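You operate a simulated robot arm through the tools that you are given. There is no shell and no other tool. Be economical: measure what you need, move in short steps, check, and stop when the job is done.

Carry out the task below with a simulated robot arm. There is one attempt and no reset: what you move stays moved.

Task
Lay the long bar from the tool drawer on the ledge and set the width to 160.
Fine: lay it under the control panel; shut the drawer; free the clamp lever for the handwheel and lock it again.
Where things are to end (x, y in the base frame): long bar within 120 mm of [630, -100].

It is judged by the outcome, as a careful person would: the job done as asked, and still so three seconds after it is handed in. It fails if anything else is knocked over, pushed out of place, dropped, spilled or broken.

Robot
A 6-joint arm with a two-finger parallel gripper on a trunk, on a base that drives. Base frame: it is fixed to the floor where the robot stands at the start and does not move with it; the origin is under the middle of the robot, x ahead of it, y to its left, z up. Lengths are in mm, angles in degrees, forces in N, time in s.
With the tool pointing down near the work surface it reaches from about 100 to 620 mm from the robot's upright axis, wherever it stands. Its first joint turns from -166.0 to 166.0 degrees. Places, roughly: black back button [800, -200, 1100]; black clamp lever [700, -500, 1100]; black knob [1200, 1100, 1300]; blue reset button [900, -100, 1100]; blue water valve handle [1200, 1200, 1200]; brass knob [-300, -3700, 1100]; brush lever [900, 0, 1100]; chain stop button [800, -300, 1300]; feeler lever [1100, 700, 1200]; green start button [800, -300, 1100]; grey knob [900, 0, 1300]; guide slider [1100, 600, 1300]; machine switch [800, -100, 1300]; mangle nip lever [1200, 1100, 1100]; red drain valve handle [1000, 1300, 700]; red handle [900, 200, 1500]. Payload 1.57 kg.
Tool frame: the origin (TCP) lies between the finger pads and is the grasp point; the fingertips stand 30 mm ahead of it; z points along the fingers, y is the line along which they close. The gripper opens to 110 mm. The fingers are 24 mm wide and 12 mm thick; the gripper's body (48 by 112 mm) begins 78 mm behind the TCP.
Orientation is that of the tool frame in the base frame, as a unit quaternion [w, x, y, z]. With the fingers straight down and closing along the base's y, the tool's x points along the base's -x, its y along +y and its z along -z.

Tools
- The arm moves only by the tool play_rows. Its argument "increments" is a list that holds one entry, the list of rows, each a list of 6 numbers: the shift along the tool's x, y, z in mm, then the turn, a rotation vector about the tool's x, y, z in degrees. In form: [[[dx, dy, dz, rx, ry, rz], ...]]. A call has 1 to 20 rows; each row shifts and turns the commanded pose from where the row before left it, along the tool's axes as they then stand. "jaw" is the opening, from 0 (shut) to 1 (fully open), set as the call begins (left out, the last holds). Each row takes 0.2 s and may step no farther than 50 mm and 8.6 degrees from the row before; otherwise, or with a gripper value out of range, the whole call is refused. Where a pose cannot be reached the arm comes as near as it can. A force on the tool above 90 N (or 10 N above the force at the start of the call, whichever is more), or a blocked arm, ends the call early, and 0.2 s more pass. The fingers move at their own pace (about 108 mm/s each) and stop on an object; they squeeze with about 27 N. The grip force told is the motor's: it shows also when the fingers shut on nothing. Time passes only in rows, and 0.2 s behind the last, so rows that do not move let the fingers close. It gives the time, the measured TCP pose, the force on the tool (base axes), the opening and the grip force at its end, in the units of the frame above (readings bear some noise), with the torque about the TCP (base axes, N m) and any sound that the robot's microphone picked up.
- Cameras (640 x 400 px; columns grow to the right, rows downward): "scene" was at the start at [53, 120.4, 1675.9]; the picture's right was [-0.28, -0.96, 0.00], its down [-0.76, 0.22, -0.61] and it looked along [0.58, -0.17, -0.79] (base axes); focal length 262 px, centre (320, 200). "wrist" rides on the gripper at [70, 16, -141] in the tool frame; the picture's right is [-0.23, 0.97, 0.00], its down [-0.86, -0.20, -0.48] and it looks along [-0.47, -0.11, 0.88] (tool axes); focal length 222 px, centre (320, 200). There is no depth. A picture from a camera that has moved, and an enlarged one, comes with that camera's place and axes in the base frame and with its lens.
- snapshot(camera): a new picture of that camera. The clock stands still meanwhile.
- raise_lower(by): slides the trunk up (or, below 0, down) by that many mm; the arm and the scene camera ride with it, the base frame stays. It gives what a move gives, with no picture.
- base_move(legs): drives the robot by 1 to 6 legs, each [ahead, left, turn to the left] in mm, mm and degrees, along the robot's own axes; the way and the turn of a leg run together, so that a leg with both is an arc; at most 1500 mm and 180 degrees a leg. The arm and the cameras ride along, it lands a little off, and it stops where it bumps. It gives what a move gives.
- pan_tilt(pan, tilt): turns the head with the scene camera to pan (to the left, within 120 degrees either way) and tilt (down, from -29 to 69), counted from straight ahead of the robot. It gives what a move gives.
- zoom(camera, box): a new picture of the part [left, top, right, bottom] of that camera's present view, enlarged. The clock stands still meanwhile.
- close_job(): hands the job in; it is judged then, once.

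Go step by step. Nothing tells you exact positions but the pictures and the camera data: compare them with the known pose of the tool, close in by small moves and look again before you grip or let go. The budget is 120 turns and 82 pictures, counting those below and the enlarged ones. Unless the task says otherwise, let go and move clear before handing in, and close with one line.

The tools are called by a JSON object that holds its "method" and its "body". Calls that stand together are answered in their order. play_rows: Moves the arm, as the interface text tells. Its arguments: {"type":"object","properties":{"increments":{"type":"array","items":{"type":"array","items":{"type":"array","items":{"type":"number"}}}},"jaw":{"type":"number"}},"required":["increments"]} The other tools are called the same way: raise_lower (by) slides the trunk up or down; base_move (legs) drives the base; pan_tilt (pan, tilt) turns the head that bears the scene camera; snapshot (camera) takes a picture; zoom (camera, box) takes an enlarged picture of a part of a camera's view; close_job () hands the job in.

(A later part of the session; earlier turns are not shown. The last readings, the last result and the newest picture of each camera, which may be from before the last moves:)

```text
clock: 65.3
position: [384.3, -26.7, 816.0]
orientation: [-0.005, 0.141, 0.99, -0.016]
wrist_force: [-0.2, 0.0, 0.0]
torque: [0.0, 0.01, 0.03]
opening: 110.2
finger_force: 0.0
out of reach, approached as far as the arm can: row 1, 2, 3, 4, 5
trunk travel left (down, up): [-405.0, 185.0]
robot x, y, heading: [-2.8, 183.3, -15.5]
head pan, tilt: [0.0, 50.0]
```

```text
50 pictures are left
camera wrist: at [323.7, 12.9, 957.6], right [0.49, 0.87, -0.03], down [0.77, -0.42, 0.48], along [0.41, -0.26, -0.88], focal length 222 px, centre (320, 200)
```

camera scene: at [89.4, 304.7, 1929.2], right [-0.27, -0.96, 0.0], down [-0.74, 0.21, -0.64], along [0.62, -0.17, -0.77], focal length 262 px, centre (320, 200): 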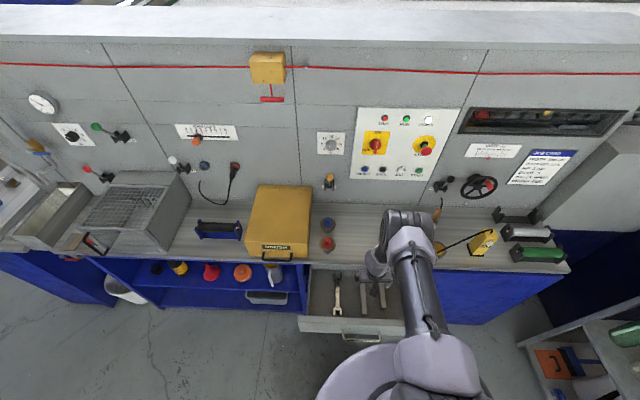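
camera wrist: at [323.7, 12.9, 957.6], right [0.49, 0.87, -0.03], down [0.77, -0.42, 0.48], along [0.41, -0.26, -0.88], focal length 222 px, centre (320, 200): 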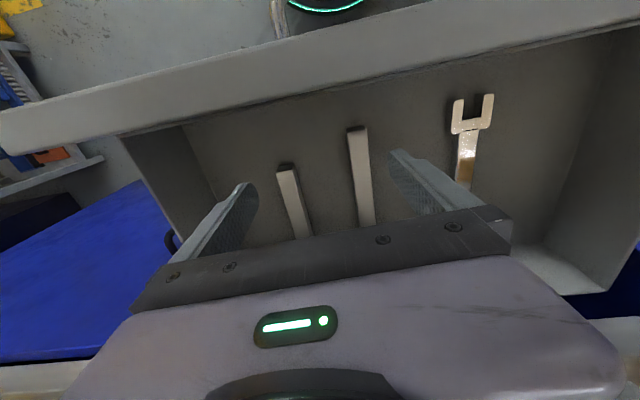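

{"method": "play_rows", "body": {"increments": [[[0, 0, -40, 0, 0, 0], [0, 0, -40, 0, 0, 0], [0, 0, -40, 0, 0, 0], [0, 0, -40, 0, 0, 0], [0, 0, -40, 0, 0, 0]]]}}

{"method": "play_rows", "body": {"increments": [[[-20, 0, 0, 0, 0, 0], [-20, 0, 0, 0, 0, 0], [-20, 0, 0, 0, 0, 0], [-20, 0, 0, 0, 0, 0]]]}}

{"method": "snapshot", "body": {"camera": "scene"}}

```text
clock: 66.5
position: [355.0, -11.9, 1000.9]
orientation: [-0.007, 0.142, 0.99, -0.014]
wrist_force: [-0.2, -0.1, 0.0]
torque: [0.03, 0.0, 0.03]
opening: 109.8
finger_force: 0.0
out of reach, approached as far as the arm can: row 1, 2, 3, 4, 5
trunk travel left (down, up): [-405.0, 185.0]
robot x, y, heading: [-1.1, 184.2, -15.3]
head pan, tilt: [0.0, 50.0]
```

```text
clock: 67.5
position: [372.2, -31.9, 979.3]
orientation: [-0.005, 0.142, 0.99, -0.022]
wrist_force: [0.3, 0.4, -0.3]
torque: [0.0, 0.02, 0.0]
opening: 110.1
finger_force: 0.1
out of reach, approached as far as the arm can: row 1, 2, 3, 4
trunk travel left (down, up): [-405.0, 185.0]
robot x, y, heading: [-1.7, 183.3, -15.8]
head pan, tilt: [0.0, 50.0]
```

```text
49 pictures are left
camera scene: at [89.1, 303.8, 1809.3], right [-0.27, -0.96, 0.0], down [-0.74, 0.21, -0.64], along [0.62, -0.17, -0.77], focal length 262 px, centre (320, 200)
```

scene: 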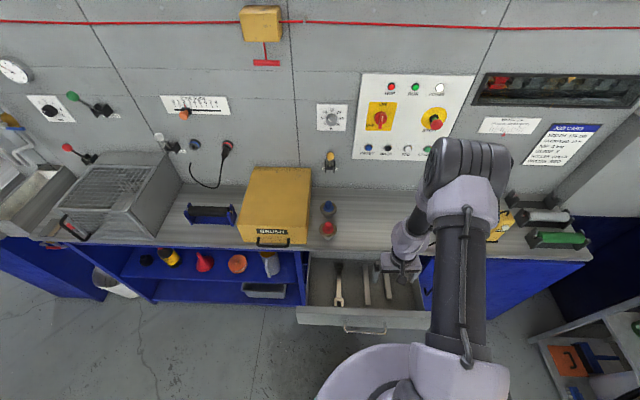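

The arm seems stuck at a straight-wrist singularity (forearm vertical). I back off to free space and try to flip the wrist by rolling the tool.

{"method": "base_move", "body": {"legs": [[-300, 0, 0]]}}

{"method": "play_rows", "body": {"increments": [[[0, 0, 0, 0, 0, 8.5], [0, 0, 0, 0, 0, 8.5], [0, 0, 0, 0, 0, 8.5], [0, 0, 0, 0, 0, 8.5], [0, 0, 0, 0, 0, 8.5], [0, 0, 0, 0, 0, 8.5], [0, 0, 0, 0, 0, 8.5], [0, 0, 0, 0, 0, 8.5], [0, 0, 0, 0, 0, 8.5], [0, 0, 0, 0, 0, 8.5]]]}}

{"method": "play_rows", "body": {"increments": [[[0, 25, 0, 0, 0, 0], [0, 25, 0, 0, 0, 0], [0, 25, 0, 0, 0, 0], [0, 25, 0, 0, 0, 0], [0, 25, 0, 0, 0, 0], [0, 25, 0, 0, 0, 0]]]}}

```text
clock: 69.5
position: [89.6, 50.4, 979.3]
orientation: [-0.005, 0.136, 0.99, -0.02]
wrist_force: [-1.3, -0.2, 0.7]
torque: [0.03, -0.03, -0.02]
opening: 110.0
finger_force: 0.0
trunk travel left (down, up): [-405.0, 185.0]
robot x, y, heading: [-291.1, 261.6, -15.3]
head pan, tilt: [0.0, 50.0]
```

```text
clock: 71.7
position: [90.0, 51.5, 979.2]
orientation: [0.011, 0.77, 0.638, -0.019]
wrist_force: [-0.7, 0.1, -0.8]
torque: [-0.01, 0.03, 0.02]
opening: 109.9
finger_force: 0.1
trunk travel left (down, up): [-405.0, 185.0]
robot x, y, heading: [-293.1, 265.0, -15.0]
head pan, tilt: [0.0, 50.0]
```

```text
clock: 73.1
position: [148.5, 61.6, 952.8]
orientation: [0.029, 0.768, 0.639, -0.028]
wrist_force: [-0.4, 0.5, 0.1]
torque: [0.06, -0.02, 0.0]
opening: 109.9
finger_force: 0.0
out of reach, approached as far as the arm can: row 1, 2, 3, 4, 5, 6
trunk travel left (down, up): [-405.0, 185.0]
robot x, y, heading: [-288.5, 260.9, -14.8]
head pan, tilt: [0.0, 50.0]
```

{"method": "play_rows", "body": {"increments": [[[0, 0, 0, -8, 0, 0], [0, 0, 0, -8, 0, 0], [0, 0, 0, -8, 0, 0]]]}}

{"method": "play_rows", "body": {"increments": [[[0, 0, 0, 6, -6, 0], [0, 0, 0, 6, -6, 0], [0, 0, 0, 6, -6, 0], [0, 0, 0, 6, -6, 0]]]}}

{"method": "play_rows", "body": {"increments": [[[0, 0, 0, 6, 6, 0], [0, 0, 0, 6, 6, 0], [0, 0, 0, 6, 6, 0], [0, 0, 0, 6, 6, 0]]]}}

```text
clock: 73.9
position: [166.8, 57.1, 954.9]
orientation: [0.17, 0.75, 0.629, 0.115]
wrist_force: [0.8, 0.3, -0.3]
torque: [0.01, 0.01, 0.02]
opening: 110.3
finger_force: 0.0
out of reach, approached as far as the arm can: row 1
trunk travel left (down, up): [-405.0, 185.0]
robot x, y, heading: [-289.1, 263.9, -15.1]
head pan, tilt: [0.0, 50.0]
```

```text
clock: 74.9
position: [164.9, 47.6, 956.8]
orientation: [0.162, 0.754, 0.629, 0.1]
wrist_force: [1.6, -0.4, -0.1]
torque: [-0.01, 0.01, 0.01]
opening: 110.2
finger_force: 0.1
out of reach, approached as far as the arm can: row 1, 2, 3, 4
trunk travel left (down, up): [-405.0, 185.0]
robot x, y, heading: [-290.6, 260.7, -15.0]
head pan, tilt: [0.0, 50.0]
```

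```text
clock: 75.9
position: [168.7, 51.7, 956.1]
orientation: [-0.097, 0.736, 0.656, 0.132]
wrist_force: [-1.4, 0.4, 0.6]
torque: [0.01, 0.03, 0.02]
opening: 110.2
finger_force: 0.1
out of reach, approached as far as the arm can: row 2
trunk travel left (down, up): [-405.0, 185.0]
robot x, y, heading: [-290.4, 255.8, -15.0]
head pan, tilt: [0.0, 50.0]
```

Leaning left is free where right was blocked. Go on around to leaning back, then to vertical.

{"method": "play_rows", "body": {"increments": [[[0, 0, 0, 6, -5, 0], [0, 0, 0, 6, -5, 0], [0, 0, 0, 6, -5, 0], [0, 0, 0, 4, -3, 0]]]}}

{"method": "play_rows", "body": {"increments": [[[0, 30, 0, 0, 0, 0], [0, 30, 0, 0, 0, 0], [0, 30, 0, 0, 0, 0]]]}}

```text
clock: 76.9
position: [168.7, 50.6, 955.5]
orientation: [-0.132, 0.715, 0.677, -0.112]
wrist_force: [0.7, 0.5, -0.7]
torque: [0.0, 0.02, 0.02]
opening: 109.5
finger_force: 0.0
trunk travel left (down, up): [-405.0, 185.0]
robot x, y, heading: [-291.0, 266.1, -15.0]
head pan, tilt: [0.0, 50.0]
```

```text
clock: 77.7
position: [237.1, 55.3, 933.3]
orientation: [-0.132, 0.716, 0.677, -0.112]
wrist_force: [0.4, 0.0, -0.3]
torque: [0.0, 0.02, 0.0]
opening: 110.1
finger_force: 0.1
out of reach, approached as far as the arm can: row 3
trunk travel left (down, up): [-405.0, 185.0]
robot x, y, heading: [-286.4, 263.4, -15.0]
head pan, tilt: [0.0, 50.0]
```

Unstuck: it now leans back freely. Straighten to vertical, then restore yaw.

{"method": "play_rows", "body": {"increments": [[[0, -25, 0, 0, 0, 0], [0, -25, 0, 0, 0, 0], [0, 0, 0, -6, 0, 0], [0, 0, 0, -6, 0, 0], [0, 0, 0, -6, 0, 0]]]}}

{"method": "play_rows", "body": {"increments": [[[0, 0, 0, 0, 0, -8], [0, 0, 0, 0, 0, -8], [0, 0, 0, 0, 0, -8], [0, 0, 0, 0, 0, -8], [0, 0, 0, 0, 0, -8], [0, 0, 0, 0, 0, -8], [0, 0, 0, 0, 0, -8], [0, 0, 0, 0, 0, -8], [0, 0, 0, 0, 0, -8], [0, 0, 0, 0, 0, -8]]]}}

```text
clock: 78.9
position: [190.2, 55.7, 952.4]
orientation: [-0.018, 0.728, 0.685, -0.003]
wrist_force: [0.3, 0.4, -0.4]
torque: [-0.01, 0.02, 0.0]
opening: 110.0
finger_force: 0.1
trunk travel left (down, up): [-405.0, 185.0]
robot x, y, heading: [-289.4, 260.2, -15.0]
head pan, tilt: [0.0, 50.0]
```

```text
clock: 81.1
position: [191.3, 57.3, 950.1]
orientation: [-0.016, 0.115, 0.993, 0.008]
wrist_force: [-0.4, 0.7, 0.7]
torque: [0.0, 0.01, 0.0]
opening: 109.9
finger_force: 0.2
trunk travel left (down, up): [-405.0, 185.0]
robot x, y, heading: [-289.4, 261.2, -14.9]
head pan, tilt: [0.0, 50.0]
```

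The tool is vertical again and reachable. Drive back to the drawer, hovering over the bar.

{"method": "base_move", "body": {"legs": [[280, 3, 0]]}}

{"method": "play_rows", "body": {"increments": [[[0, 0, 25, 0, 0, 3], [0, 0, 25, 0, 0, 0], [0, 0, 25, 0, 0, 0], [0, 0, 25, 0, 0, 0]]]}}

{"method": "snapshot", "body": {"camera": "wrist"}}

{"method": "snapshot", "body": {"camera": "scene"}}

```text
clock: 83.1
position: [469.8, -17.1, 950.4]
orientation: [-0.017, 0.118, 0.993, 0.009]
wrist_force: [0.5, -0.5, 0.3]
torque: [-0.02, 0.02, -0.02]
opening: 110.2
finger_force: 0.0
trunk travel left (down, up): [-405.0, 185.0]
robot x, y, heading: [-13.2, 188.4, -15.0]
head pan, tilt: [0.0, 50.0]
```

```text
clock: 84.1
position: [464.8, -15.4, 850.4]
orientation: [-0.016, 0.144, 0.989, 0.008]
wrist_force: [0.0, -0.3, 0.1]
torque: [0.02, 0.01, -0.01]
opening: 110.0
finger_force: 0.1
trunk travel left (down, up): [-405.0, 185.0]
robot x, y, heading: [-11.3, 188.9, -15.3]
head pan, tilt: [0.0, 50.0]
```

```text
48 pictures are left
camera wrist: at [407.6, 17.5, 994.3], right [0.5, 0.87, 0.0], down [0.78, -0.44, 0.45], along [0.39, -0.22, -0.9], focal length 222 px, centre (320, 200)
```

wrist: 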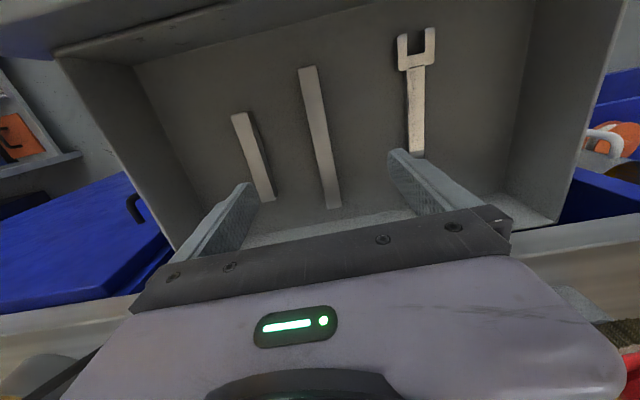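

```text
47 pictures are left
camera scene: at [83.4, 310.1, 1809.3], right [-0.26, -0.97, 0.0], down [-0.74, 0.2, -0.64], along [0.62, -0.17, -0.77], focal length 262 px, centre (320, 200)
```

scene: 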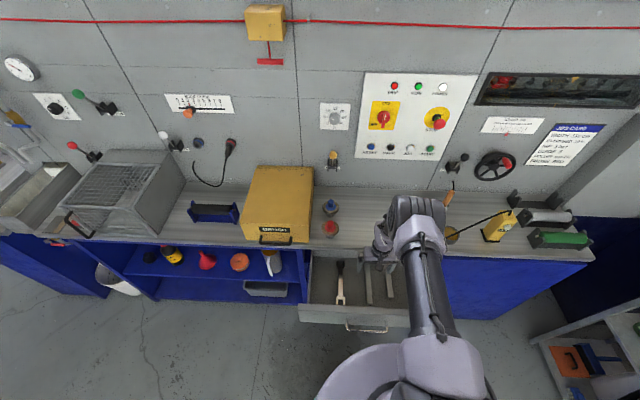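

{"method": "play_rows", "body": {"increments": [[[0, 3, 25, 0, 0, 1.5], [0, 0, 25, 0, 0, 0], [0, 0, 25, 0, 0, 0], [0, 0, 20, 0, 0, 0]]], "jaw": 0.6}}

{"method": "snapshot", "body": {"camera": "wrist"}}

```text
clock: 85.1
position: [465.9, -9.2, 757.1]
orientation: [-0.016, 0.157, 0.988, 0.008]
wrist_force: [-0.2, 0.0, 0.2]
torque: [0.01, -0.01, -0.01]
opening: 66.2
finger_force: 0.0
trunk travel left (down, up): [-405.0, 185.0]
robot x, y, heading: [-8.7, 190.5, -15.3]
head pan, tilt: [0.0, 50.0]
```

```text
46 pictures are left
camera wrist: at [408.9, 26.3, 900.5], right [0.52, 0.86, 0.0], down [0.77, -0.46, 0.45], along [0.38, -0.23, -0.89], focal length 222 px, centre (320, 200)
```

wrist: 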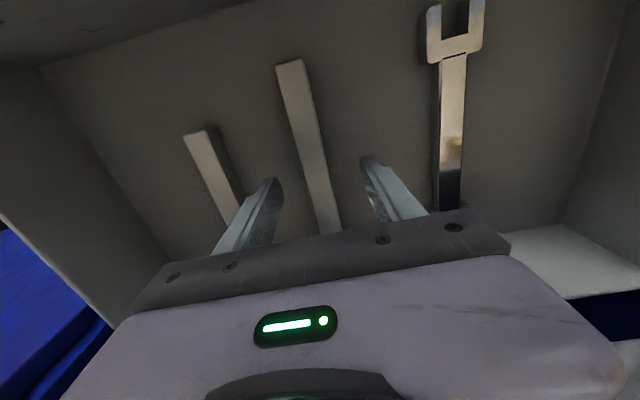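

{"method": "play_rows", "body": {"increments": [[[0, -3, 5, 0, 0, 0], [0, 0, 5, 0, 0, 0], [0, 0, 4, 0, 0, 0]]]}}

{"method": "play_rows", "body": {"increments": [[[0, 0, 3, 0, 0, 0], [0, 0, 3, 0, 0, 0]]]}}

```text
clock: 85.9
position: [465.1, -11.3, 741.9]
orientation: [-0.016, 0.156, 0.988, 0.008]
wrist_force: [-0.4, -0.7, 0.2]
torque: [0.02, 0.03, -0.02]
opening: 66.1
finger_force: 0.1
trunk travel left (down, up): [-405.0, 185.0]
robot x, y, heading: [-8.5, 188.4, -15.1]
head pan, tilt: [0.0, 50.0]
```

```text
clock: 86.5
position: [463.0, -10.1, 735.2]
orientation: [-0.016, 0.156, 0.988, 0.009]
wrist_force: [0.2, 0.1, 0.1]
torque: [-0.01, 0.01, 0.01]
opening: 66.0
finger_force: 0.1
trunk travel left (down, up): [-405.0, 185.0]
robot x, y, heading: [-10.1, 185.3, -15.0]
head pan, tilt: [0.0, 50.0]
```

{"method": "play_rows", "body": {"increments": [[[0, 0, 2, 0, 0, 0], [0, 0, 2, 0, 0, 0], [0, 0, 0, 0, 0, 0]]]}}

{"method": "play_rows", "body": {"increments": [[[0, 0, 2, 0, 0, 0], [0, 0, 2, 0, 0, 0], [0, 0, 0, 0, 0, 0]]]}}

{"method": "snapshot", "body": {"camera": "wrist"}}

```text
clock: 87.3
position: [462.2, -11.1, 730.8]
orientation: [-0.016, 0.156, 0.988, 0.008]
wrist_force: [0.3, -0.7, 0.1]
torque: [-0.04, 0.01, 0.04]
opening: 65.9
finger_force: 0.0
trunk travel left (down, up): [-405.0, 185.0]
robot x, y, heading: [-9.4, 188.7, -15.1]
head pan, tilt: [0.0, 50.0]
```

```text
clock: 88.1
position: [459.8, -10.2, 729.2]
orientation: [-0.016, 0.157, 0.987, 0.007]
wrist_force: [0.4, -0.2, 0.6]
torque: [0.0, -0.04, -0.02]
opening: 66.0
finger_force: 0.1
out of reach, approached as far as the arm can: row 2
trunk travel left (down, up): [-405.0, 185.0]
robot x, y, heading: [-8.2, 187.6, -15.1]
head pan, tilt: [0.0, 50.0]
```

```text
45 pictures are left
camera wrist: at [403.8, 24.6, 873.8], right [0.52, 0.86, 0.0], down [0.76, -0.46, 0.45], along [0.38, -0.23, -0.89], focal length 222 px, centre (320, 200)
```

wrist: 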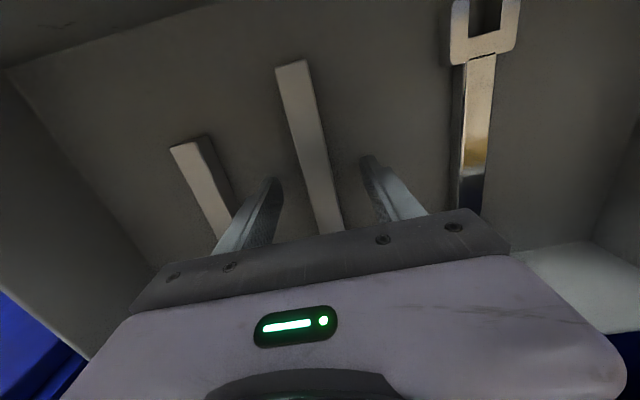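

Tips at about z 699, bar top near 713. Close on it.

{"method": "play_rows", "body": {"increments": [[[0, 0, 0, 0, 0, 0], [0, 0, 0, 0, 0, 0], [0, 0, 0, 0, 0, 0]]], "jaw": 0}}

{"method": "snapshot", "body": {"camera": "wrist"}}

```text
clock: 88.9
position: [459.4, -10.0, 730.4]
orientation: [-0.016, 0.156, 0.988, 0.008]
wrist_force: [0.2, -0.9, 0.9]
torque: [-0.07, 0.0, 0.01]
opening: 21.3
finger_force: 27.1
trunk travel left (down, up): [-405.0, 185.0]
robot x, y, heading: [-9.3, 188.5, -14.9]
head pan, tilt: [0.0, 50.0]
```

```text
44 pictures are left
camera wrist: at [403.8, 24.5, 873.8], right [0.52, 0.86, 0.0], down [0.76, -0.46, 0.45], along [0.38, -0.23, -0.89], focal length 222 px, centre (320, 200)
```

wrist: 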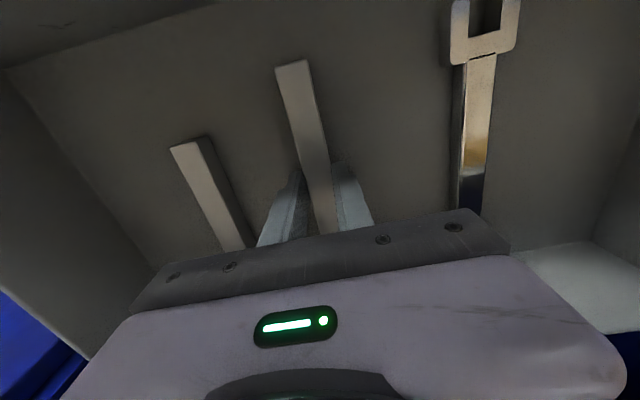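

Gripped at 21 mm. Lift gently and check.

{"method": "play_rows", "body": {"increments": [[[0, 0, -5, 0, 0, 0], [0, 0, -10, 0, 0, 0], [0, 0, -15, 0, 0, 0], [0, 0, -15, 0, 0, 0], [0, 0, 0, 0, 0, 0]]]}}

{"method": "snapshot", "body": {"camera": "wrist"}}

```text
clock: 90.1
position: [463.6, -12.7, 774.3]
orientation: [-0.016, 0.157, 0.987, 0.008]
wrist_force: [0.4, 0.2, 0.9]
torque: [-0.01, 0.01, 0.0]
opening: 0.1
finger_force: 21.8
trunk travel left (down, up): [-405.0, 185.0]
robot x, y, heading: [-9.8, 192.0, -15.0]
head pan, tilt: [0.0, 50.0]
```

```text
43 pictures are left
camera wrist: at [406.7, 22.4, 917.9], right [0.52, 0.86, 0.0], down [0.77, -0.46, 0.45], along [0.38, -0.23, -0.89], focal length 222 px, centre (320, 200)
```

wrist: 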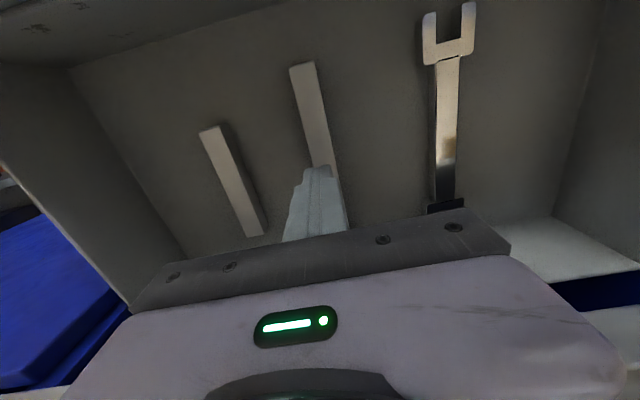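

It slipped: too shallow. Reopen, lower the trunk and go deeper until contact.

{"method": "play_rows", "body": {"increments": [[[0, 0, -10, 0, 0, 0], [0, 0, 0, 0, 0, 0]]], "jaw": 0.6}}

{"method": "raise_lower", "body": {"by": -50}}

{"method": "play_rows", "body": {"increments": [[[0, 0, 4, 0, 0, 0], [0, 0, 3, 0, 0, 0], [0, 0, 0, 0, 0, 0]]]}}

{"method": "snapshot", "body": {"camera": "wrist"}}

```text
clock: 90.7
position: [462.2, -11.8, 783.2]
orientation: [-0.017, 0.156, 0.988, 0.008]
wrist_force: [0.0, -0.1, 0.4]
torque: [0.0, -0.06, 0.02]
opening: 65.9
finger_force: 0.1
trunk travel left (down, up): [-405.0, 185.0]
robot x, y, heading: [-8.0, 189.0, -15.0]
head pan, tilt: [0.0, 50.0]
```

```text
clock: 91.6
position: [462.4, -12.6, 733.3]
orientation: [-0.017, 0.157, 0.987, 0.008]
wrist_force: [0.6, -0.8, -0.8]
torque: [0.0, 0.0, -0.03]
opening: 66.1
finger_force: 0.0
trunk travel left (down, up): [-355.0, 235.0]
robot x, y, heading: [-11.2, 187.5, -15.1]
head pan, tilt: [0.0, 50.0]
```

```text
clock: 92.4
position: [461.5, -11.9, 727.6]
orientation: [-0.017, 0.156, 0.988, 0.008]
wrist_force: [0.8, -0.4, 0.2]
torque: [-0.02, 0.04, 0.04]
opening: 66.0
finger_force: 0.1
trunk travel left (down, up): [-355.0, 235.0]
robot x, y, heading: [-14.2, 188.8, -15.5]
head pan, tilt: [0.0, 50.0]
```

```text
42 pictures are left
camera wrist: at [405.7, 23.3, 871.2], right [0.52, 0.86, 0.0], down [0.77, -0.46, 0.45], along [0.38, -0.23, -0.9], focal length 222 px, centre (320, 200)
```

wrist: 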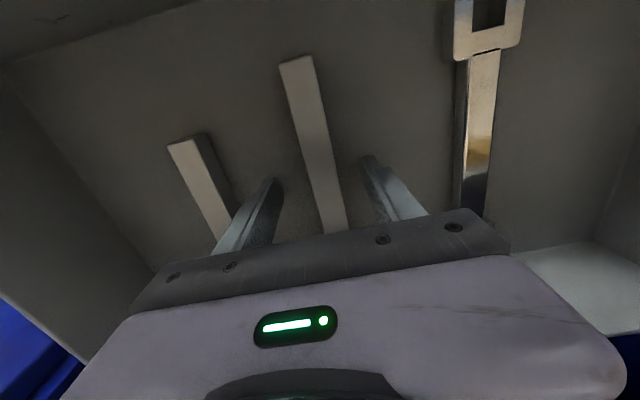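

Now step down until the floor is felt.

{"method": "play_rows", "body": {"increments": [[[0, 0, 3, 0, 0, 0], [0, 0, 3, 0, 0, 0], [0, 0, 0, 0, 0, 0]]]}}

{"method": "play_rows", "body": {"increments": [[[0, 0, 2, 0, 0, 0], [0, 0, 2, 0, 0, 0], [0, 0, 0, 0, 0, 0]]]}}

{"method": "play_rows", "body": {"increments": [[[0, 0, 2, 0, 0, 0], [0, 0, 2, 0, 0, 0], [0, 0, 0, 0, 0, 0]]]}}

```text
clock: 93.2
position: [460.7, -11.4, 721.6]
orientation: [-0.015, 0.156, 0.988, 0.007]
wrist_force: [1.1, 0.4, 8.8]
torque: [-0.32, -0.02, 0.08]
opening: 65.5
finger_force: 0.1
trunk travel left (down, up): [-355.0, 235.0]
robot x, y, heading: [-9.0, 188.8, -15.1]
head pan, tilt: [0.0, 50.0]
```

```text
clock: 94.0
position: [461.9, -11.1, 721.9]
orientation: [-0.012, 0.157, 0.988, 0.007]
wrist_force: [1.3, -1.4, 71.0]
torque: [-2.84, 0.06, -0.27]
opening: 66.6
finger_force: 0.2
trunk travel left (down, up): [-355.0, 235.0]
robot x, y, heading: [-9.6, 186.4, -15.0]
head pan, tilt: [0.0, 50.0]
```

```text
clock: 94.5
position: [469.6, -14.7, 721.6]
orientation: [-0.008, 0.157, 0.988, 0.004]
wrist_force: [4.5, -0.9, 51.3]
torque: [-1.97, -0.01, -0.34]
opening: 65.3
finger_force: 0.1
trunk travel left (down, up): [-355.0, 235.0]
robot x, y, heading: [-6.6, 185.5, -15.0]
head pan, tilt: [0.0, 50.0]
stopped in row 2: the force on the tool passed its limit at 93 N (the readings are from after the stop); the commanded pose is now the measured one
```

Floor contact at TCP z≈721.5. Back up 2.5 mm and grip.

{"method": "play_rows", "body": {"increments": [[[0, 0, -3, 0, 0, 0], [0, 0, 0, 0, 0, 0]]]}}

{"method": "play_rows", "body": {"increments": [[[0, 0, 0, 0, 0, 0], [0, 0, 0, 0, 0, 0], [0, 0, 0, 0, 0, 0]]], "jaw": 0}}

{"method": "play_rows", "body": {"increments": [[[0, 0, -5, 0, 0, 0], [0, 0, -10, 0, 0, 0], [0, 0, 0, 0, 0, 0], [0, 0, 0, 0, 0, 0]]]}}

{"method": "snapshot", "body": {"camera": "wrist"}}

```text
clock: 95.1
position: [464.2, -12.5, 721.5]
orientation: [-0.012, 0.157, 0.988, 0.006]
wrist_force: [0.2, -1.4, 34.6]
torque: [-1.41, -0.04, 0.24]
opening: 66.2
finger_force: 0.5
trunk travel left (down, up): [-355.0, 235.0]
robot x, y, heading: [-7.8, 188.5, -15.4]
head pan, tilt: [0.0, 50.0]
```

```text
clock: 95.9
position: [464.7, -12.4, 719.8]
orientation: [-0.012, 0.156, 0.988, 0.009]
wrist_force: [-6.0, -16.4, 32.2]
torque: [-1.05, 0.05, -0.21]
opening: 21.7
finger_force: 26.7
trunk travel left (down, up): [-355.0, 235.0]
robot x, y, heading: [-9.1, 189.9, -15.1]
head pan, tilt: [0.0, 50.0]
```

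```text
clock: 96.9
position: [463.5, -13.1, 735.3]
orientation: [-0.014, 0.157, 0.988, 0.006]
wrist_force: [-0.4, 0.8, -2.0]
torque: [0.04, 0.01, -0.01]
opening: 21.4
finger_force: 27.2
trunk travel left (down, up): [-355.0, 235.0]
robot x, y, heading: [-10.7, 189.8, -15.2]
head pan, tilt: [0.0, 50.0]
```

```text
41 pictures are left
camera wrist: at [406.7, 22.3, 879.4], right [0.52, 0.86, 0.0], down [0.76, -0.46, 0.45], along [0.39, -0.23, -0.89], focal length 222 px, centre (320, 200)
```

wrist: 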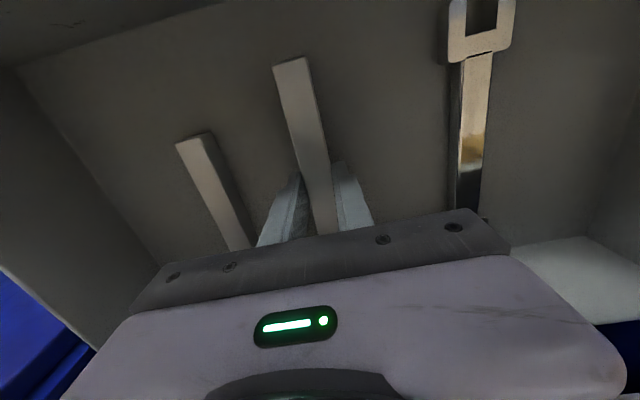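

The bar is held. Before lifting I check whether its far end lies under the bench edge.

{"method": "zoom", "body": {"camera": "scene", "box": [290, 200, 430, 340]}}

```text
2.86 times, centred on (360, 270) of scene
camera zoom: at [83.3, 310.1, 1759.3], right [-0.26, -0.97, 0.0], down [-0.74, 0.2, -0.64], along [0.62, -0.17, -0.77], focal length 748 px, centre (206, 0)
```

zoom: 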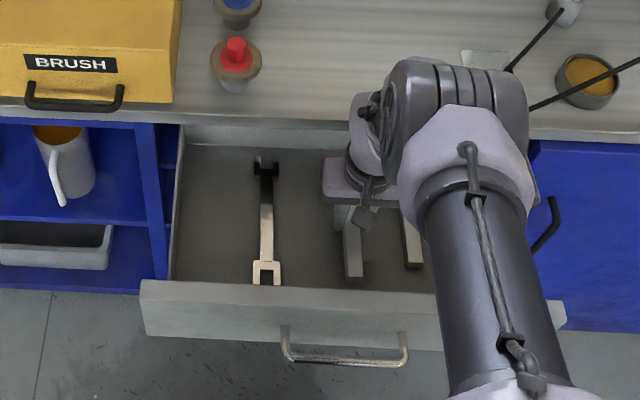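

Its far end is marginal to the bench edge, so I draw it back 30 mm before lifting out.

{"method": "play_rows", "body": {"increments": [[[0, 0, -20, 0, 0, 0], [15, 0, -10, 0, 0, 0], [15, 0, 0, 0, 0, 0], [0, 0, -30, 0, 0, 0], [0, 0, -30, 0, 0, 0], [0, 0, -30, 0, 0, 0], [0, 0, -30, 0, 0, 0], [0, 0, -30, 0, 0, 0], [0, 0, -30, 0, 0, 0], [0, 0, 0, 0, 0, 0]]]}}

{"method": "snapshot", "body": {"camera": "wrist"}}

{"method": "snapshot", "body": {"camera": "scene"}}

```text
clock: 99.1
position: [442.7, -7.2, 948.8]
orientation: [-0.014, 0.156, 0.988, 0.006]
wrist_force: [-0.5, 0.0, -2.5]
torque: [0.03, 0.03, -0.01]
opening: 21.6
finger_force: 26.6
trunk travel left (down, up): [-355.0, 235.0]
robot x, y, heading: [-10.5, 189.2, -15.0]
head pan, tilt: [0.0, 50.0]
```

```text
39 pictures are left
camera wrist: at [385.5, 28.0, 1093.4], right [0.52, 0.86, 0.0], down [0.76, -0.46, 0.45], along [0.39, -0.23, -0.89], focal length 222 px, centre (320, 200)
```

wrist: 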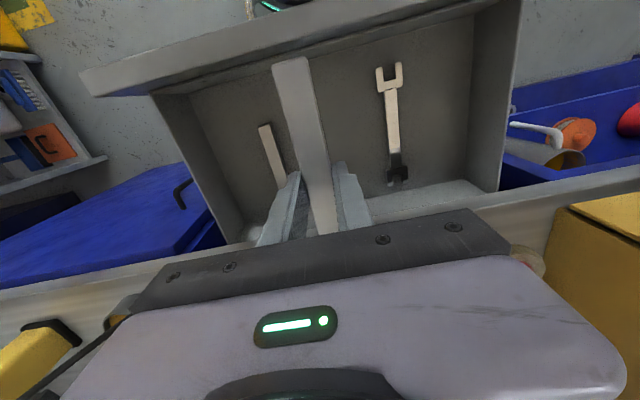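

```text
38 pictures are left
camera scene: at [83.8, 310.0, 1759.2], right [-0.26, -0.97, 0.0], down [-0.74, 0.2, -0.64], along [0.62, -0.17, -0.77], focal length 262 px, centre (320, 200)
```

scene: 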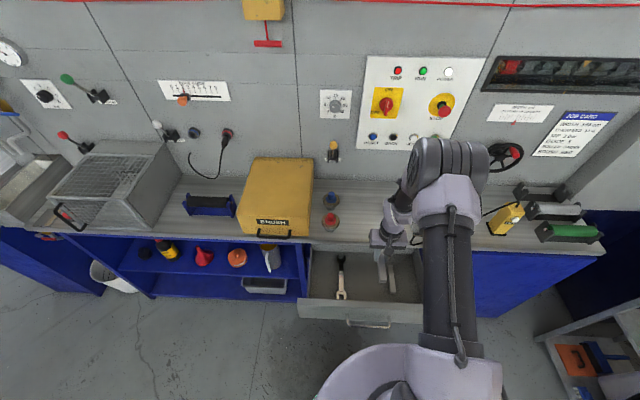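

Bar lifted and held (2.5 N). I'll lay it parallel to the bench edge near (590, -90): yaw it 88°, creep the base 45 ahead, and look.

{"method": "play_rows", "body": {"increments": [[[0, 0, 0, 0, 0, 8], [0, 0, 0, 0, 0, 8], [0, 0, 0, 0, 0, 8], [0, 0, 0, 0, 0, 8], [0, 0, 0, 0, 0, 8], [0, 0, 0, 0, 0, 8], [0, 0, 0, 0, 0, 8], [0, 0, 0, 0, 0, 8], [0, 0, 0, 0, 0, 8], [0, 0, 0, 0, 0, 8], [0, 0, 0, 0, 0, 8]]]}}

{"method": "base_move", "body": {"legs": [[45, 0, 0]]}}

{"method": "play_rows", "body": {"increments": [[[-10, 25, 0, 0, 0, 0], [-10, 30, 0, 0, 0, 0], [-10, 30, 0, 0, 0, 0]]]}}

{"method": "snapshot", "body": {"camera": "wrist"}}

{"method": "snapshot", "body": {"camera": "scene"}}

```text
clock: 101.5
position: [441.6, -8.2, 945.7]
orientation: [-0.015, 0.8, 0.6, -0.005]
wrist_force: [0.1, -0.3, -2.8]
torque: [0.01, -0.02, 0.01]
opening: 21.5
finger_force: 27.3
trunk travel left (down, up): [-355.0, 235.0]
robot x, y, heading: [-12.7, 188.3, -15.1]
head pan, tilt: [0.0, 50.0]
```

```text
clock: 102.4
position: [487.2, -19.4, 945.7]
orientation: [-0.016, 0.799, 0.602, -0.005]
wrist_force: [0.2, 0.3, -2.8]
torque: [0.01, 0.05, 0.0]
opening: 21.6
finger_force: 27.2
trunk travel left (down, up): [-355.0, 235.0]
robot x, y, heading: [32.5, 180.0, -15.2]
head pan, tilt: [0.0, 50.0]
```

```text
clock: 103.2
position: [562.3, -71.7, 941.5]
orientation: [-0.015, 0.799, 0.601, -0.005]
wrist_force: [-0.1, 0.0, -2.6]
torque: [0.02, 0.04, 0.02]
opening: 21.3
finger_force: 27.0
trunk travel left (down, up): [-355.0, 235.0]
robot x, y, heading: [34.0, 178.4, -15.0]
head pan, tilt: [0.0, 50.0]
```

```text
37 pictures are left
camera wrist: at [601.2, -10.3, 1082.4], right [0.87, -0.49, -0.03], down [-0.42, -0.78, 0.48], along [-0.26, -0.4, -0.88], focal length 222 px, centre (320, 200)
```

wrist: 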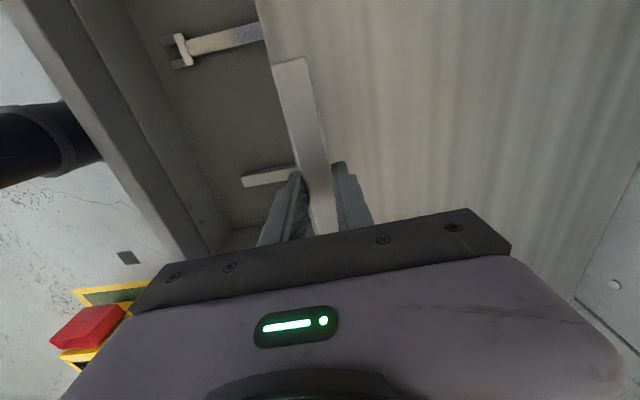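

```text
36 pictures are left
camera scene: at [127.6, 298.0, 1759.3], right [-0.26, -0.97, 0.0], down [-0.74, 0.2, -0.64], along [0.62, -0.17, -0.77], focal length 262 px, centre (320, 200)
```

scene: 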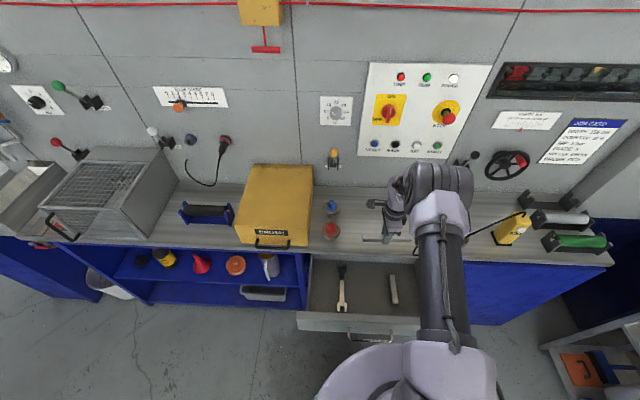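

The bar is now parallel to the bench edge, which shows clearly below. Forward 38 more, then lower by the trunk.

{"method": "play_rows", "body": {"increments": [[[0, 20, 0, 0, 0, 0], [0, 18, 0, 0, 0, 0]]]}}

{"method": "raise_lower", "body": {"by": -45}}

{"method": "snapshot", "body": {"camera": "wrist"}}

{"method": "zoom", "body": {"camera": "scene", "box": [330, 160, 490, 260]}}

```text
clock: 103.8
position: [597.5, -81.0, 942.1]
orientation: [-0.014, 0.799, 0.602, -0.004]
wrist_force: [-0.2, -0.3, -1.5]
torque: [0.02, -0.04, -0.03]
opening: 21.4
finger_force: 26.5
trunk travel left (down, up): [-355.0, 235.0]
robot x, y, heading: [31.5, 178.1, -15.2]
head pan, tilt: [0.0, 50.0]
```

```text
clock: 104.7
position: [596.7, -81.1, 896.7]
orientation: [-0.014, 0.798, 0.602, -0.004]
wrist_force: [0.3, -0.5, -2.0]
torque: [0.02, 0.0, -0.01]
opening: 21.8
finger_force: 27.0
trunk travel left (down, up): [-310.0, 280.0]
robot x, y, heading: [33.6, 176.9, -15.2]
head pan, tilt: [0.0, 50.0]
```

```text
35 pictures are left
camera wrist: at [635.9, -20.7, 1038.4], right [0.87, -0.49, -0.03], down [-0.42, -0.78, 0.48], along [-0.25, -0.4, -0.88], focal length 222 px, centre (320, 200)
```

wrist: 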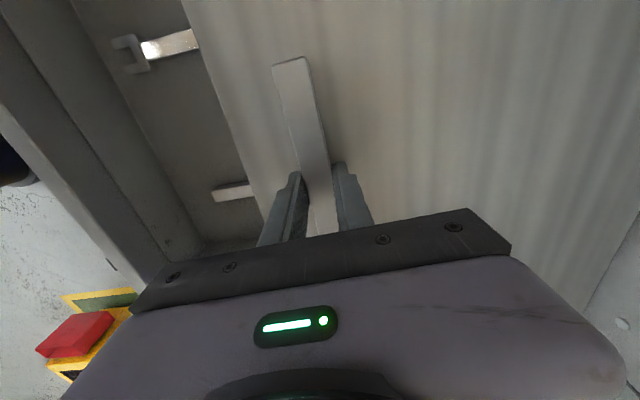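

```text
4.00 times, centred on (410, 210) of scene
camera zoom: at [126.5, 298.6, 1714.3], right [-0.26, -0.97, 0.0], down [-0.74, 0.2, -0.64], along [0.62, -0.17, -0.77], focal length 1047 px, centre (-40, 160)
```

zoom: 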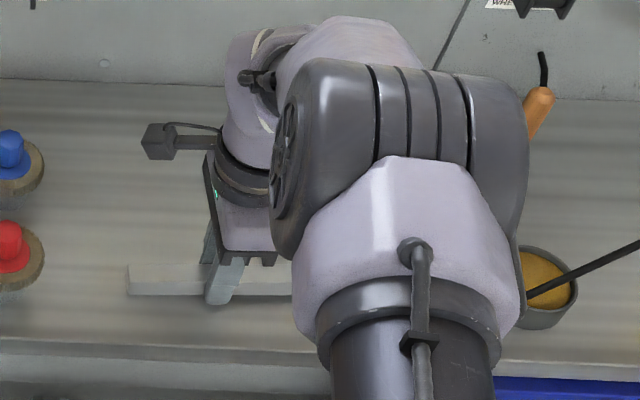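

Clear space below. Descend in small steps to contact.

{"method": "play_rows", "body": {"increments": [[[0, 0, 5, 0, 0, 0], [0, 0, 5, 0, 0, 0], [0, 0, 5, 0, 0, 0], [0, 0, 0, 0, 0, 0]]]}}

{"method": "play_rows", "body": {"increments": [[[0, 0, 3, 0, 0, 0], [0, 0, 3, 0, 0, 0], [0, 0, 0, 0, 0, 0]]]}}

```text
clock: 105.7
position: [596.4, -82.4, 890.2]
orientation: [-0.006, 0.798, 0.602, -0.001]
wrist_force: [8.6, -2.5, 82.1]
torque: [-0.89, -1.33, -0.44]
opening: 21.6
finger_force: 27.2
trunk travel left (down, up): [-310.0, 280.0]
robot x, y, heading: [34.5, 176.2, -15.1]
head pan, tilt: [0.0, 50.0]
```

```text
clock: 106.1
position: [597.7, -82.4, 890.2]
orientation: [-0.005, 0.798, 0.603, 0.0]
wrist_force: [-23.5, 10.0, 46.2]
torque: [-0.49, 0.15, -0.21]
opening: 21.7
finger_force: 26.8
trunk travel left (down, up): [-310.0, 280.0]
robot x, y, heading: [35.5, 175.6, -15.0]
head pan, tilt: [0.0, 50.0]
stopped in row 1: the force on the tool passed its limit at 96 N (the readings are from after the stop); the commanded pose is now the measured one
```

Contact at TCP 890. Ease up, then release.

{"method": "play_rows", "body": {"increments": [[[0, 0, -1.5, 0, 0, 0], [0, 0, 0, 0, 0, 0]]]}}

{"method": "play_rows", "body": {"increments": [[[0, 0, 0, 0, 0, 0], [0, 0, 0, 0, 0, 0]]], "jaw": 0.4}}

{"method": "play_rows", "body": {"increments": [[[0, 0, -15, 0, 0, 0], [0, 0, -30, 0, 0, 0], [0, 0, -30, 0, 0, 0], [0, 0, -30, 0, 0, 0]]]}}

{"method": "snapshot", "body": {"camera": "wrist"}}

```text
clock: 106.7
position: [598.0, -81.9, 890.6]
orientation: [-0.006, 0.799, 0.602, 0.0]
wrist_force: [-22.5, 12.3, 38.7]
torque: [-0.23, 0.15, -0.18]
opening: 21.5
finger_force: 26.2
trunk travel left (down, up): [-310.0, 280.0]
robot x, y, heading: [31.1, 178.9, -15.3]
head pan, tilt: [0.0, 50.0]
```

```text
clock: 107.3
position: [599.3, -82.4, 891.0]
orientation: [-0.006, 0.799, 0.601, -0.001]
wrist_force: [-21.8, 13.4, 37.2]
torque: [-0.13, 0.21, -0.22]
opening: 22.6
finger_force: 0.1
trunk travel left (down, up): [-310.0, 280.0]
robot x, y, heading: [38.0, 177.3, -15.3]
head pan, tilt: [0.0, 50.0]
```

```text
clock: 108.3
position: [602.5, -86.3, 988.6]
orientation: [-0.007, 0.798, 0.602, -0.001]
wrist_force: [-1.2, -0.7, 0.0]
torque: [0.0, 0.01, -0.01]
opening: 44.0
finger_force: 0.1
trunk travel left (down, up): [-310.0, 280.0]
robot x, y, heading: [37.7, 180.5, -15.0]
head pan, tilt: [0.0, 50.0]
```

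```text
33 pictures are left
camera wrist: at [639.6, -24.3, 1131.2], right [0.87, -0.49, -0.02], down [-0.42, -0.77, 0.47], along [-0.24, -0.41, -0.88], focal length 222 px, centre (320, 200)
```

wrist: 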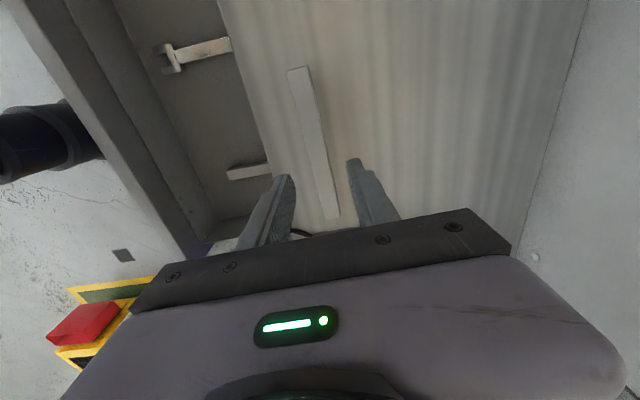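

The bar lies on the bench. Now to shut the drawer: shut the fingers, yaw back, back off and lower in front of the drawer face above its handle.

{"method": "play_rows", "body": {"increments": [[[0, -35, 0, 0, 0, -8], [0, -35, 0, 0, 0, -8], [0, -30, 0, 0, 0, -8], [0, 0, 0, 0, 0, -8], [0, 0, 0, 0, 0, -8], [0, 0, 0, 0, 0, -8], [0, 0, 0, 0, 0, -8], [0, 0, 0, 0, 0, -8], [0, 0, 0, 0, 0, -8], [0, 0, 0, 0, 0, -8], [0, 0, 0, 0, 0, -8]]], "jaw": 0.2}}

{"method": "base_move", "body": {"legs": [[-275, 60, 0]]}}

{"method": "snapshot", "body": {"camera": "wrist"}}

{"method": "snapshot", "body": {"camera": "scene"}}

```text
clock: 110.7
position: [504.6, -71.1, 992.9]
orientation: [-0.006, 0.155, 0.988, 0.005]
wrist_force: [-0.1, 0.8, 0.5]
torque: [0.01, -0.01, 0.0]
opening: 22.0
finger_force: 0.1
trunk travel left (down, up): [-310.0, 280.0]
robot x, y, heading: [31.9, 179.5, -14.7]
head pan, tilt: [0.0, 50.0]
```

```text
clock: 112.7
position: [250.4, 64.1, 993.0]
orientation: [-0.006, 0.152, 0.988, 0.004]
wrist_force: [-0.4, -0.6, -0.1]
torque: [-0.02, -0.02, -0.02]
opening: 22.1
finger_force: 0.1
trunk travel left (down, up): [-310.0, 280.0]
robot x, y, heading: [-221.1, 308.7, -14.5]
head pan, tilt: [0.0, 50.0]
```

```text
32 pictures are left
camera wrist: at [191.2, 99.9, 1135.2], right [0.51, 0.86, 0.0], down [0.76, -0.45, 0.47], along [0.4, -0.23, -0.89], focal length 222 px, centre (320, 200)
```

wrist: 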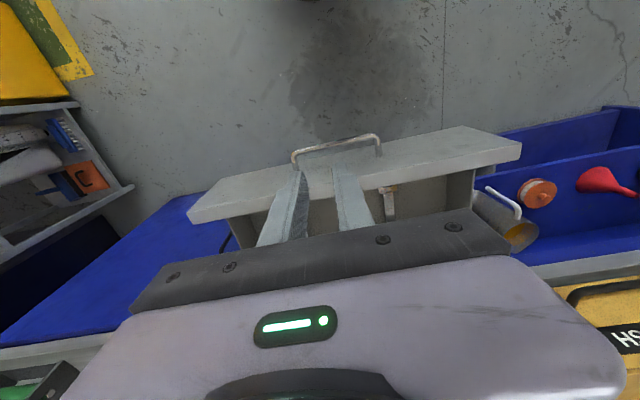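

```text
31 pictures are left
camera scene: at [-130.5, 431.3, 1714.3], right [-0.25, -0.97, 0.0], down [-0.74, 0.19, -0.64], along [0.62, -0.16, -0.77], focal length 262 px, centre (320, 200)
```

scene: 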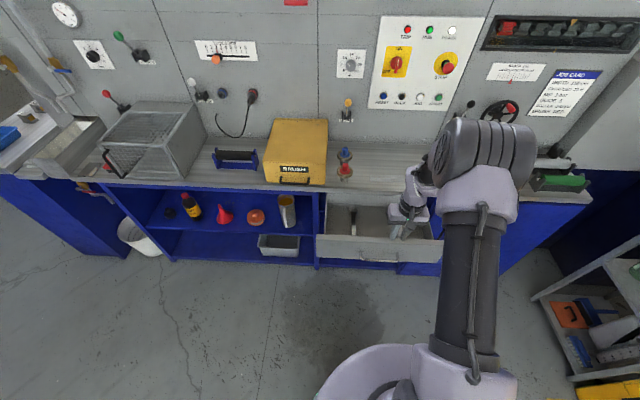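

Handle is at about (289, 79, 748), drawer top edge ≈ 815+. Lower by the trunk in front of the face, just above the handle.

{"method": "play_rows", "body": {"increments": [[[0, 18, 0, 0, 0, 0], [0, 0, 0, 0, 0, 0]]]}}

{"method": "raise_lower", "body": {"by": -192}}

{"method": "snapshot", "body": {"camera": "wrist"}}

```text
clock: 113.2
position: [256.3, 80.7, 992.3]
orientation: [-0.007, 0.152, 0.988, 0.004]
wrist_force: [-0.7, -0.3, 0.0]
torque: [0.02, 0.01, -0.04]
opening: 21.9
finger_force: 0.1
trunk travel left (down, up): [-310.0, 280.0]
robot x, y, heading: [-222.2, 308.6, -14.7]
head pan, tilt: [0.0, 50.0]
```

```text
clock: 115.3
position: [257.4, 80.8, 800.1]
orientation: [-0.006, 0.152, 0.988, 0.005]
wrist_force: [-0.4, 0.0, -0.1]
torque: [0.0, -0.01, 0.02]
opening: 22.1
finger_force: 0.1
trunk travel left (down, up): [-118.0, 472.0]
robot x, y, heading: [-219.6, 309.4, -14.5]
head pan, tilt: [0.0, 50.0]
```

```text
30 pictures are left
camera wrist: at [198.3, 116.4, 942.6], right [0.51, 0.86, 0.0], down [0.76, -0.45, 0.46], along [0.4, -0.23, -0.89], focal length 222 px, centre (320, 200)
```

wrist: 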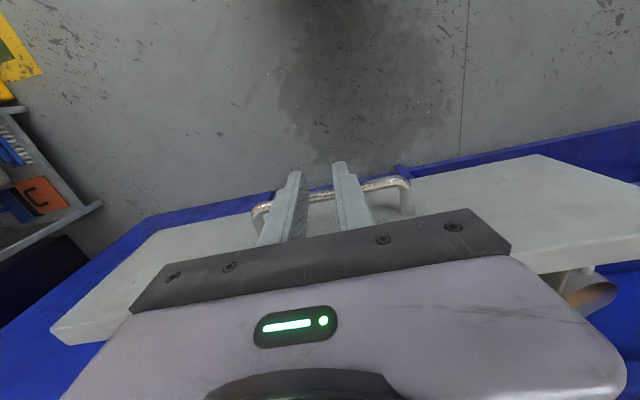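

Fingers sit just over the handle bar, in front of the face. Push by driving ahead.

{"method": "base_move", "body": {"legs": [[150, 0, 0]]}}

{"method": "base_move", "body": {"legs": [[105, 0, 0]]}}

{"method": "snapshot", "body": {"camera": "wrist"}}

{"method": "snapshot", "body": {"camera": "scene"}}

```text
clock: 116.7
position: [400.1, 41.2, 799.5]
orientation: [-0.008, 0.154, 0.988, 0.004]
wrist_force: [-0.4, -0.3, -0.4]
torque: [0.01, 0.02, 0.01]
opening: 22.1
finger_force: 0.2
trunk travel left (down, up): [-118.0, 472.0]
robot x, y, heading: [-77.0, 272.6, -14.7]
head pan, tilt: [0.0, 50.0]
```

```text
clock: 117.9
position: [507.0, 14.0, 799.7]
orientation: [-0.007, 0.153, 0.988, 0.004]
wrist_force: [0.6, 0.5, 0.1]
torque: [-0.01, 0.02, -0.01]
opening: 22.3
finger_force: 0.0
trunk travel left (down, up): [-118.0, 472.0]
robot x, y, heading: [28.6, 243.1, -14.8]
head pan, tilt: [0.0, 50.0]
```

```text
29 pictures are left
camera wrist: at [446.1, 50.0, 942.2], right [0.51, 0.86, 0.0], down [0.76, -0.45, 0.46], along [0.4, -0.23, -0.89], focal length 222 px, centre (320, 200)
```

wrist: 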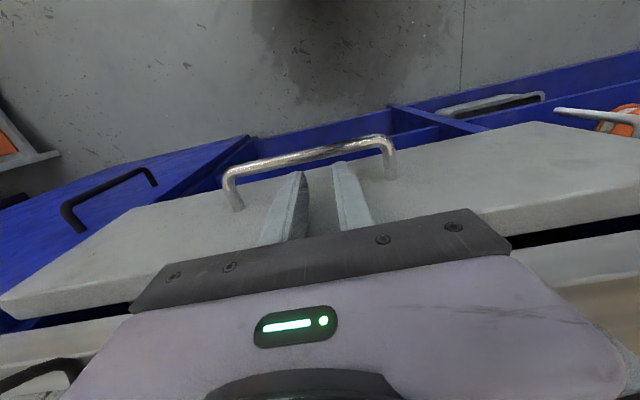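

```text
28 pictures are left
camera scene: at [119.3, 365.1, 1522.2], right [-0.26, -0.97, 0.0], down [-0.74, 0.2, -0.64], along [0.62, -0.16, -0.77], focal length 262 px, centre (320, 200)
```

scene: 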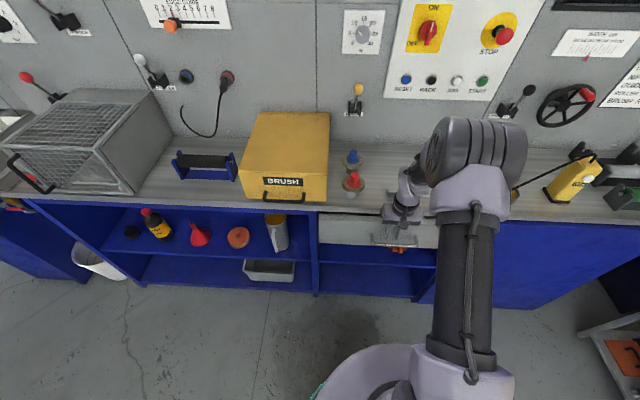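

Nearly shut; push the rest by the arm in small steps.

{"method": "play_rows", "body": {"increments": [[[-8, 0, 0, 0, 0, 0], [-8, 0, 0, 0, 0, 0], [-6, 0, 0, 0, 0, 0], [0, 0, 0, 0, 0, 0]]]}}

{"method": "play_rows", "body": {"increments": [[[-4, 0, 0, 0, 0, 0], [-4, 0, 0, 0, 0, 0], [-2, 0, 0, 0, 0, 0], [0, 0, 0, 0, 0, 0]]]}}

{"method": "snapshot", "body": {"camera": "wrist"}}

```text
clock: 118.9
position: [525.2, 8.6, 800.1]
orientation: [-0.006, 0.153, 0.988, 0.005]
wrist_force: [0.6, 0.1, -0.1]
torque: [-0.02, -0.02, -0.02]
opening: 22.1
finger_force: 0.0
trunk travel left (down, up): [-118.0, 472.0]
robot x, y, heading: [25.4, 243.3, -14.7]
head pan, tilt: [0.0, 50.0]
```

```text
clock: 119.9
position: [535.0, 5.2, 798.0]
orientation: [-0.007, 0.153, 0.988, 0.005]
wrist_force: [-0.1, 0.4, 0.7]
torque: [-0.03, 0.01, -0.02]
opening: 22.0
finger_force: 0.0
trunk travel left (down, up): [-118.0, 472.0]
robot x, y, heading: [29.2, 241.9, -15.1]
head pan, tilt: [0.0, 50.0]
```

```text
27 pictures are left
camera wrist: at [475.3, 40.2, 942.1], right [0.51, 0.86, 0.0], down [0.76, -0.45, 0.46], along [0.4, -0.24, -0.89], focal length 222 px, centre (320, 200)
```

wrist: 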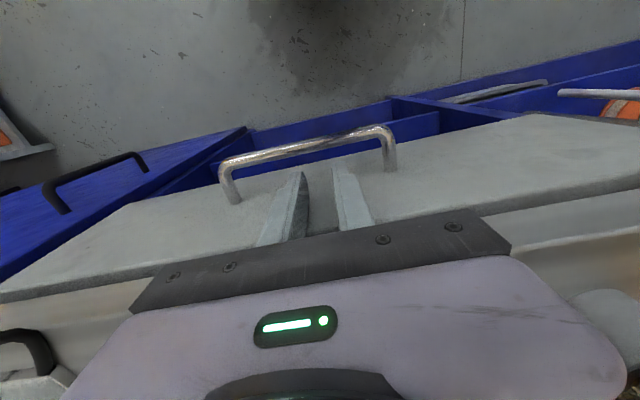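

{"method": "play_rows", "body": {"increments": [[[-3, 0, 0, 0, 0, 0], [-3, 0, 0, 0, 0, 0], [0, 0, 0, 0, 0, 0]]]}}

{"method": "play_rows", "body": {"increments": [[[-2, 0, 0, 0, 0, 0], [-2, 0, 0, 0, 0, 0], [0, 0, 0, 0, 0, 0]]]}}

```text
clock: 120.7
position: [536.9, 5.0, 799.2]
orientation: [-0.007, 0.155, 0.988, 0.006]
wrist_force: [-36.6, 14.9, -7.2]
torque: [-0.21, -0.8, -0.48]
opening: 22.2
finger_force: 0.4
trunk travel left (down, up): [-118.0, 472.0]
robot x, y, heading: [29.7, 238.5, -14.9]
head pan, tilt: [0.0, 50.0]
```

```text
clock: 121.5
position: [536.7, 4.7, 799.7]
orientation: [-0.01, 0.156, 0.988, 0.007]
wrist_force: [-66.8, 15.6, -6.7]
torque: [-0.32, -1.54, -0.73]
opening: 22.1
finger_force: 0.6
trunk travel left (down, up): [-118.0, 472.0]
robot x, y, heading: [27.0, 243.3, -14.7]
head pan, tilt: [0.0, 50.0]
```

The drawer is firmly shut. Retreat, raise, and move right to face the lever and handwheel area.

{"method": "play_rows", "body": {"increments": [[[6, 0, 0, 0, 0, 0], [10, 0, 0, 0, 0, 0]]]}}

{"method": "base_move", "body": {"legs": [[-250, 0, 0]]}}

{"method": "raise_lower", "body": {"by": 150}}

{"method": "play_rows", "body": {"increments": [[[0, 0, -30, -8.5, 0, 0], [0, 0, -30, -8.5, 0, 0], [0, 0, 0, -8.5, 0, 0], [0, 0, 0, -8.5, 0, 0], [0, 0, 0, -8.5, 0, 0], [0, 0, 0, -8.5, 0, 0], [0, 0, 0, -8.5, 0, 0], [0, 0, 0, -8.5, 0, 0], [0, 0, 0, -8.5, 0, 0], [0, 0, 0, -8.5, 0, 0], [0, 0, 0, -5, 0, 0]]]}}

```text
clock: 122.1
position: [534.6, 3.7, 802.1]
orientation: [-0.002, 0.153, 0.988, 0.003]
wrist_force: [-0.6, 0.6, -0.7]
torque: [0.0, -0.03, 0.0]
opening: 21.8
finger_force: 0.1
trunk travel left (down, up): [-118.0, 472.0]
robot x, y, heading: [28.6, 242.3, -14.6]
head pan, tilt: [0.0, 50.0]
```

```text
clock: 123.9
position: [289.9, 66.2, 800.1]
orientation: [-0.006, 0.156, 0.988, 0.005]
wrist_force: [0.0, 0.1, 0.0]
torque: [0.01, -0.01, -0.04]
opening: 21.9
finger_force: 0.1
trunk travel left (down, up): [-118.0, 472.0]
robot x, y, heading: [-210.0, 309.4, -15.3]
head pan, tilt: [0.0, 50.0]
```

```text
clock: 125.7
position: [290.2, 65.9, 949.7]
orientation: [-0.006, 0.157, 0.988, 0.004]
wrist_force: [-0.5, -0.1, 0.2]
torque: [-0.02, 0.03, 0.03]
opening: 22.1
finger_force: 0.1
trunk travel left (down, up): [-268.0, 322.0]
robot x, y, heading: [-209.3, 306.4, -15.5]
head pan, tilt: [0.0, 50.0]
```

```text
clock: 128.1
position: [285.7, 66.2, 1012.2]
orientation: [0.106, 0.115, 0.694, 0.703]
wrist_force: [0.2, -0.3, -0.8]
torque: [-0.02, -0.02, -0.01]
opening: 22.0
finger_force: 0.1
out of reach, approached as far as the arm can: row 11
trunk travel left (down, up): [-268.0, 322.0]
robot x, y, heading: [-211.0, 305.0, -15.2]
head pan, tilt: [0.0, 50.0]
```

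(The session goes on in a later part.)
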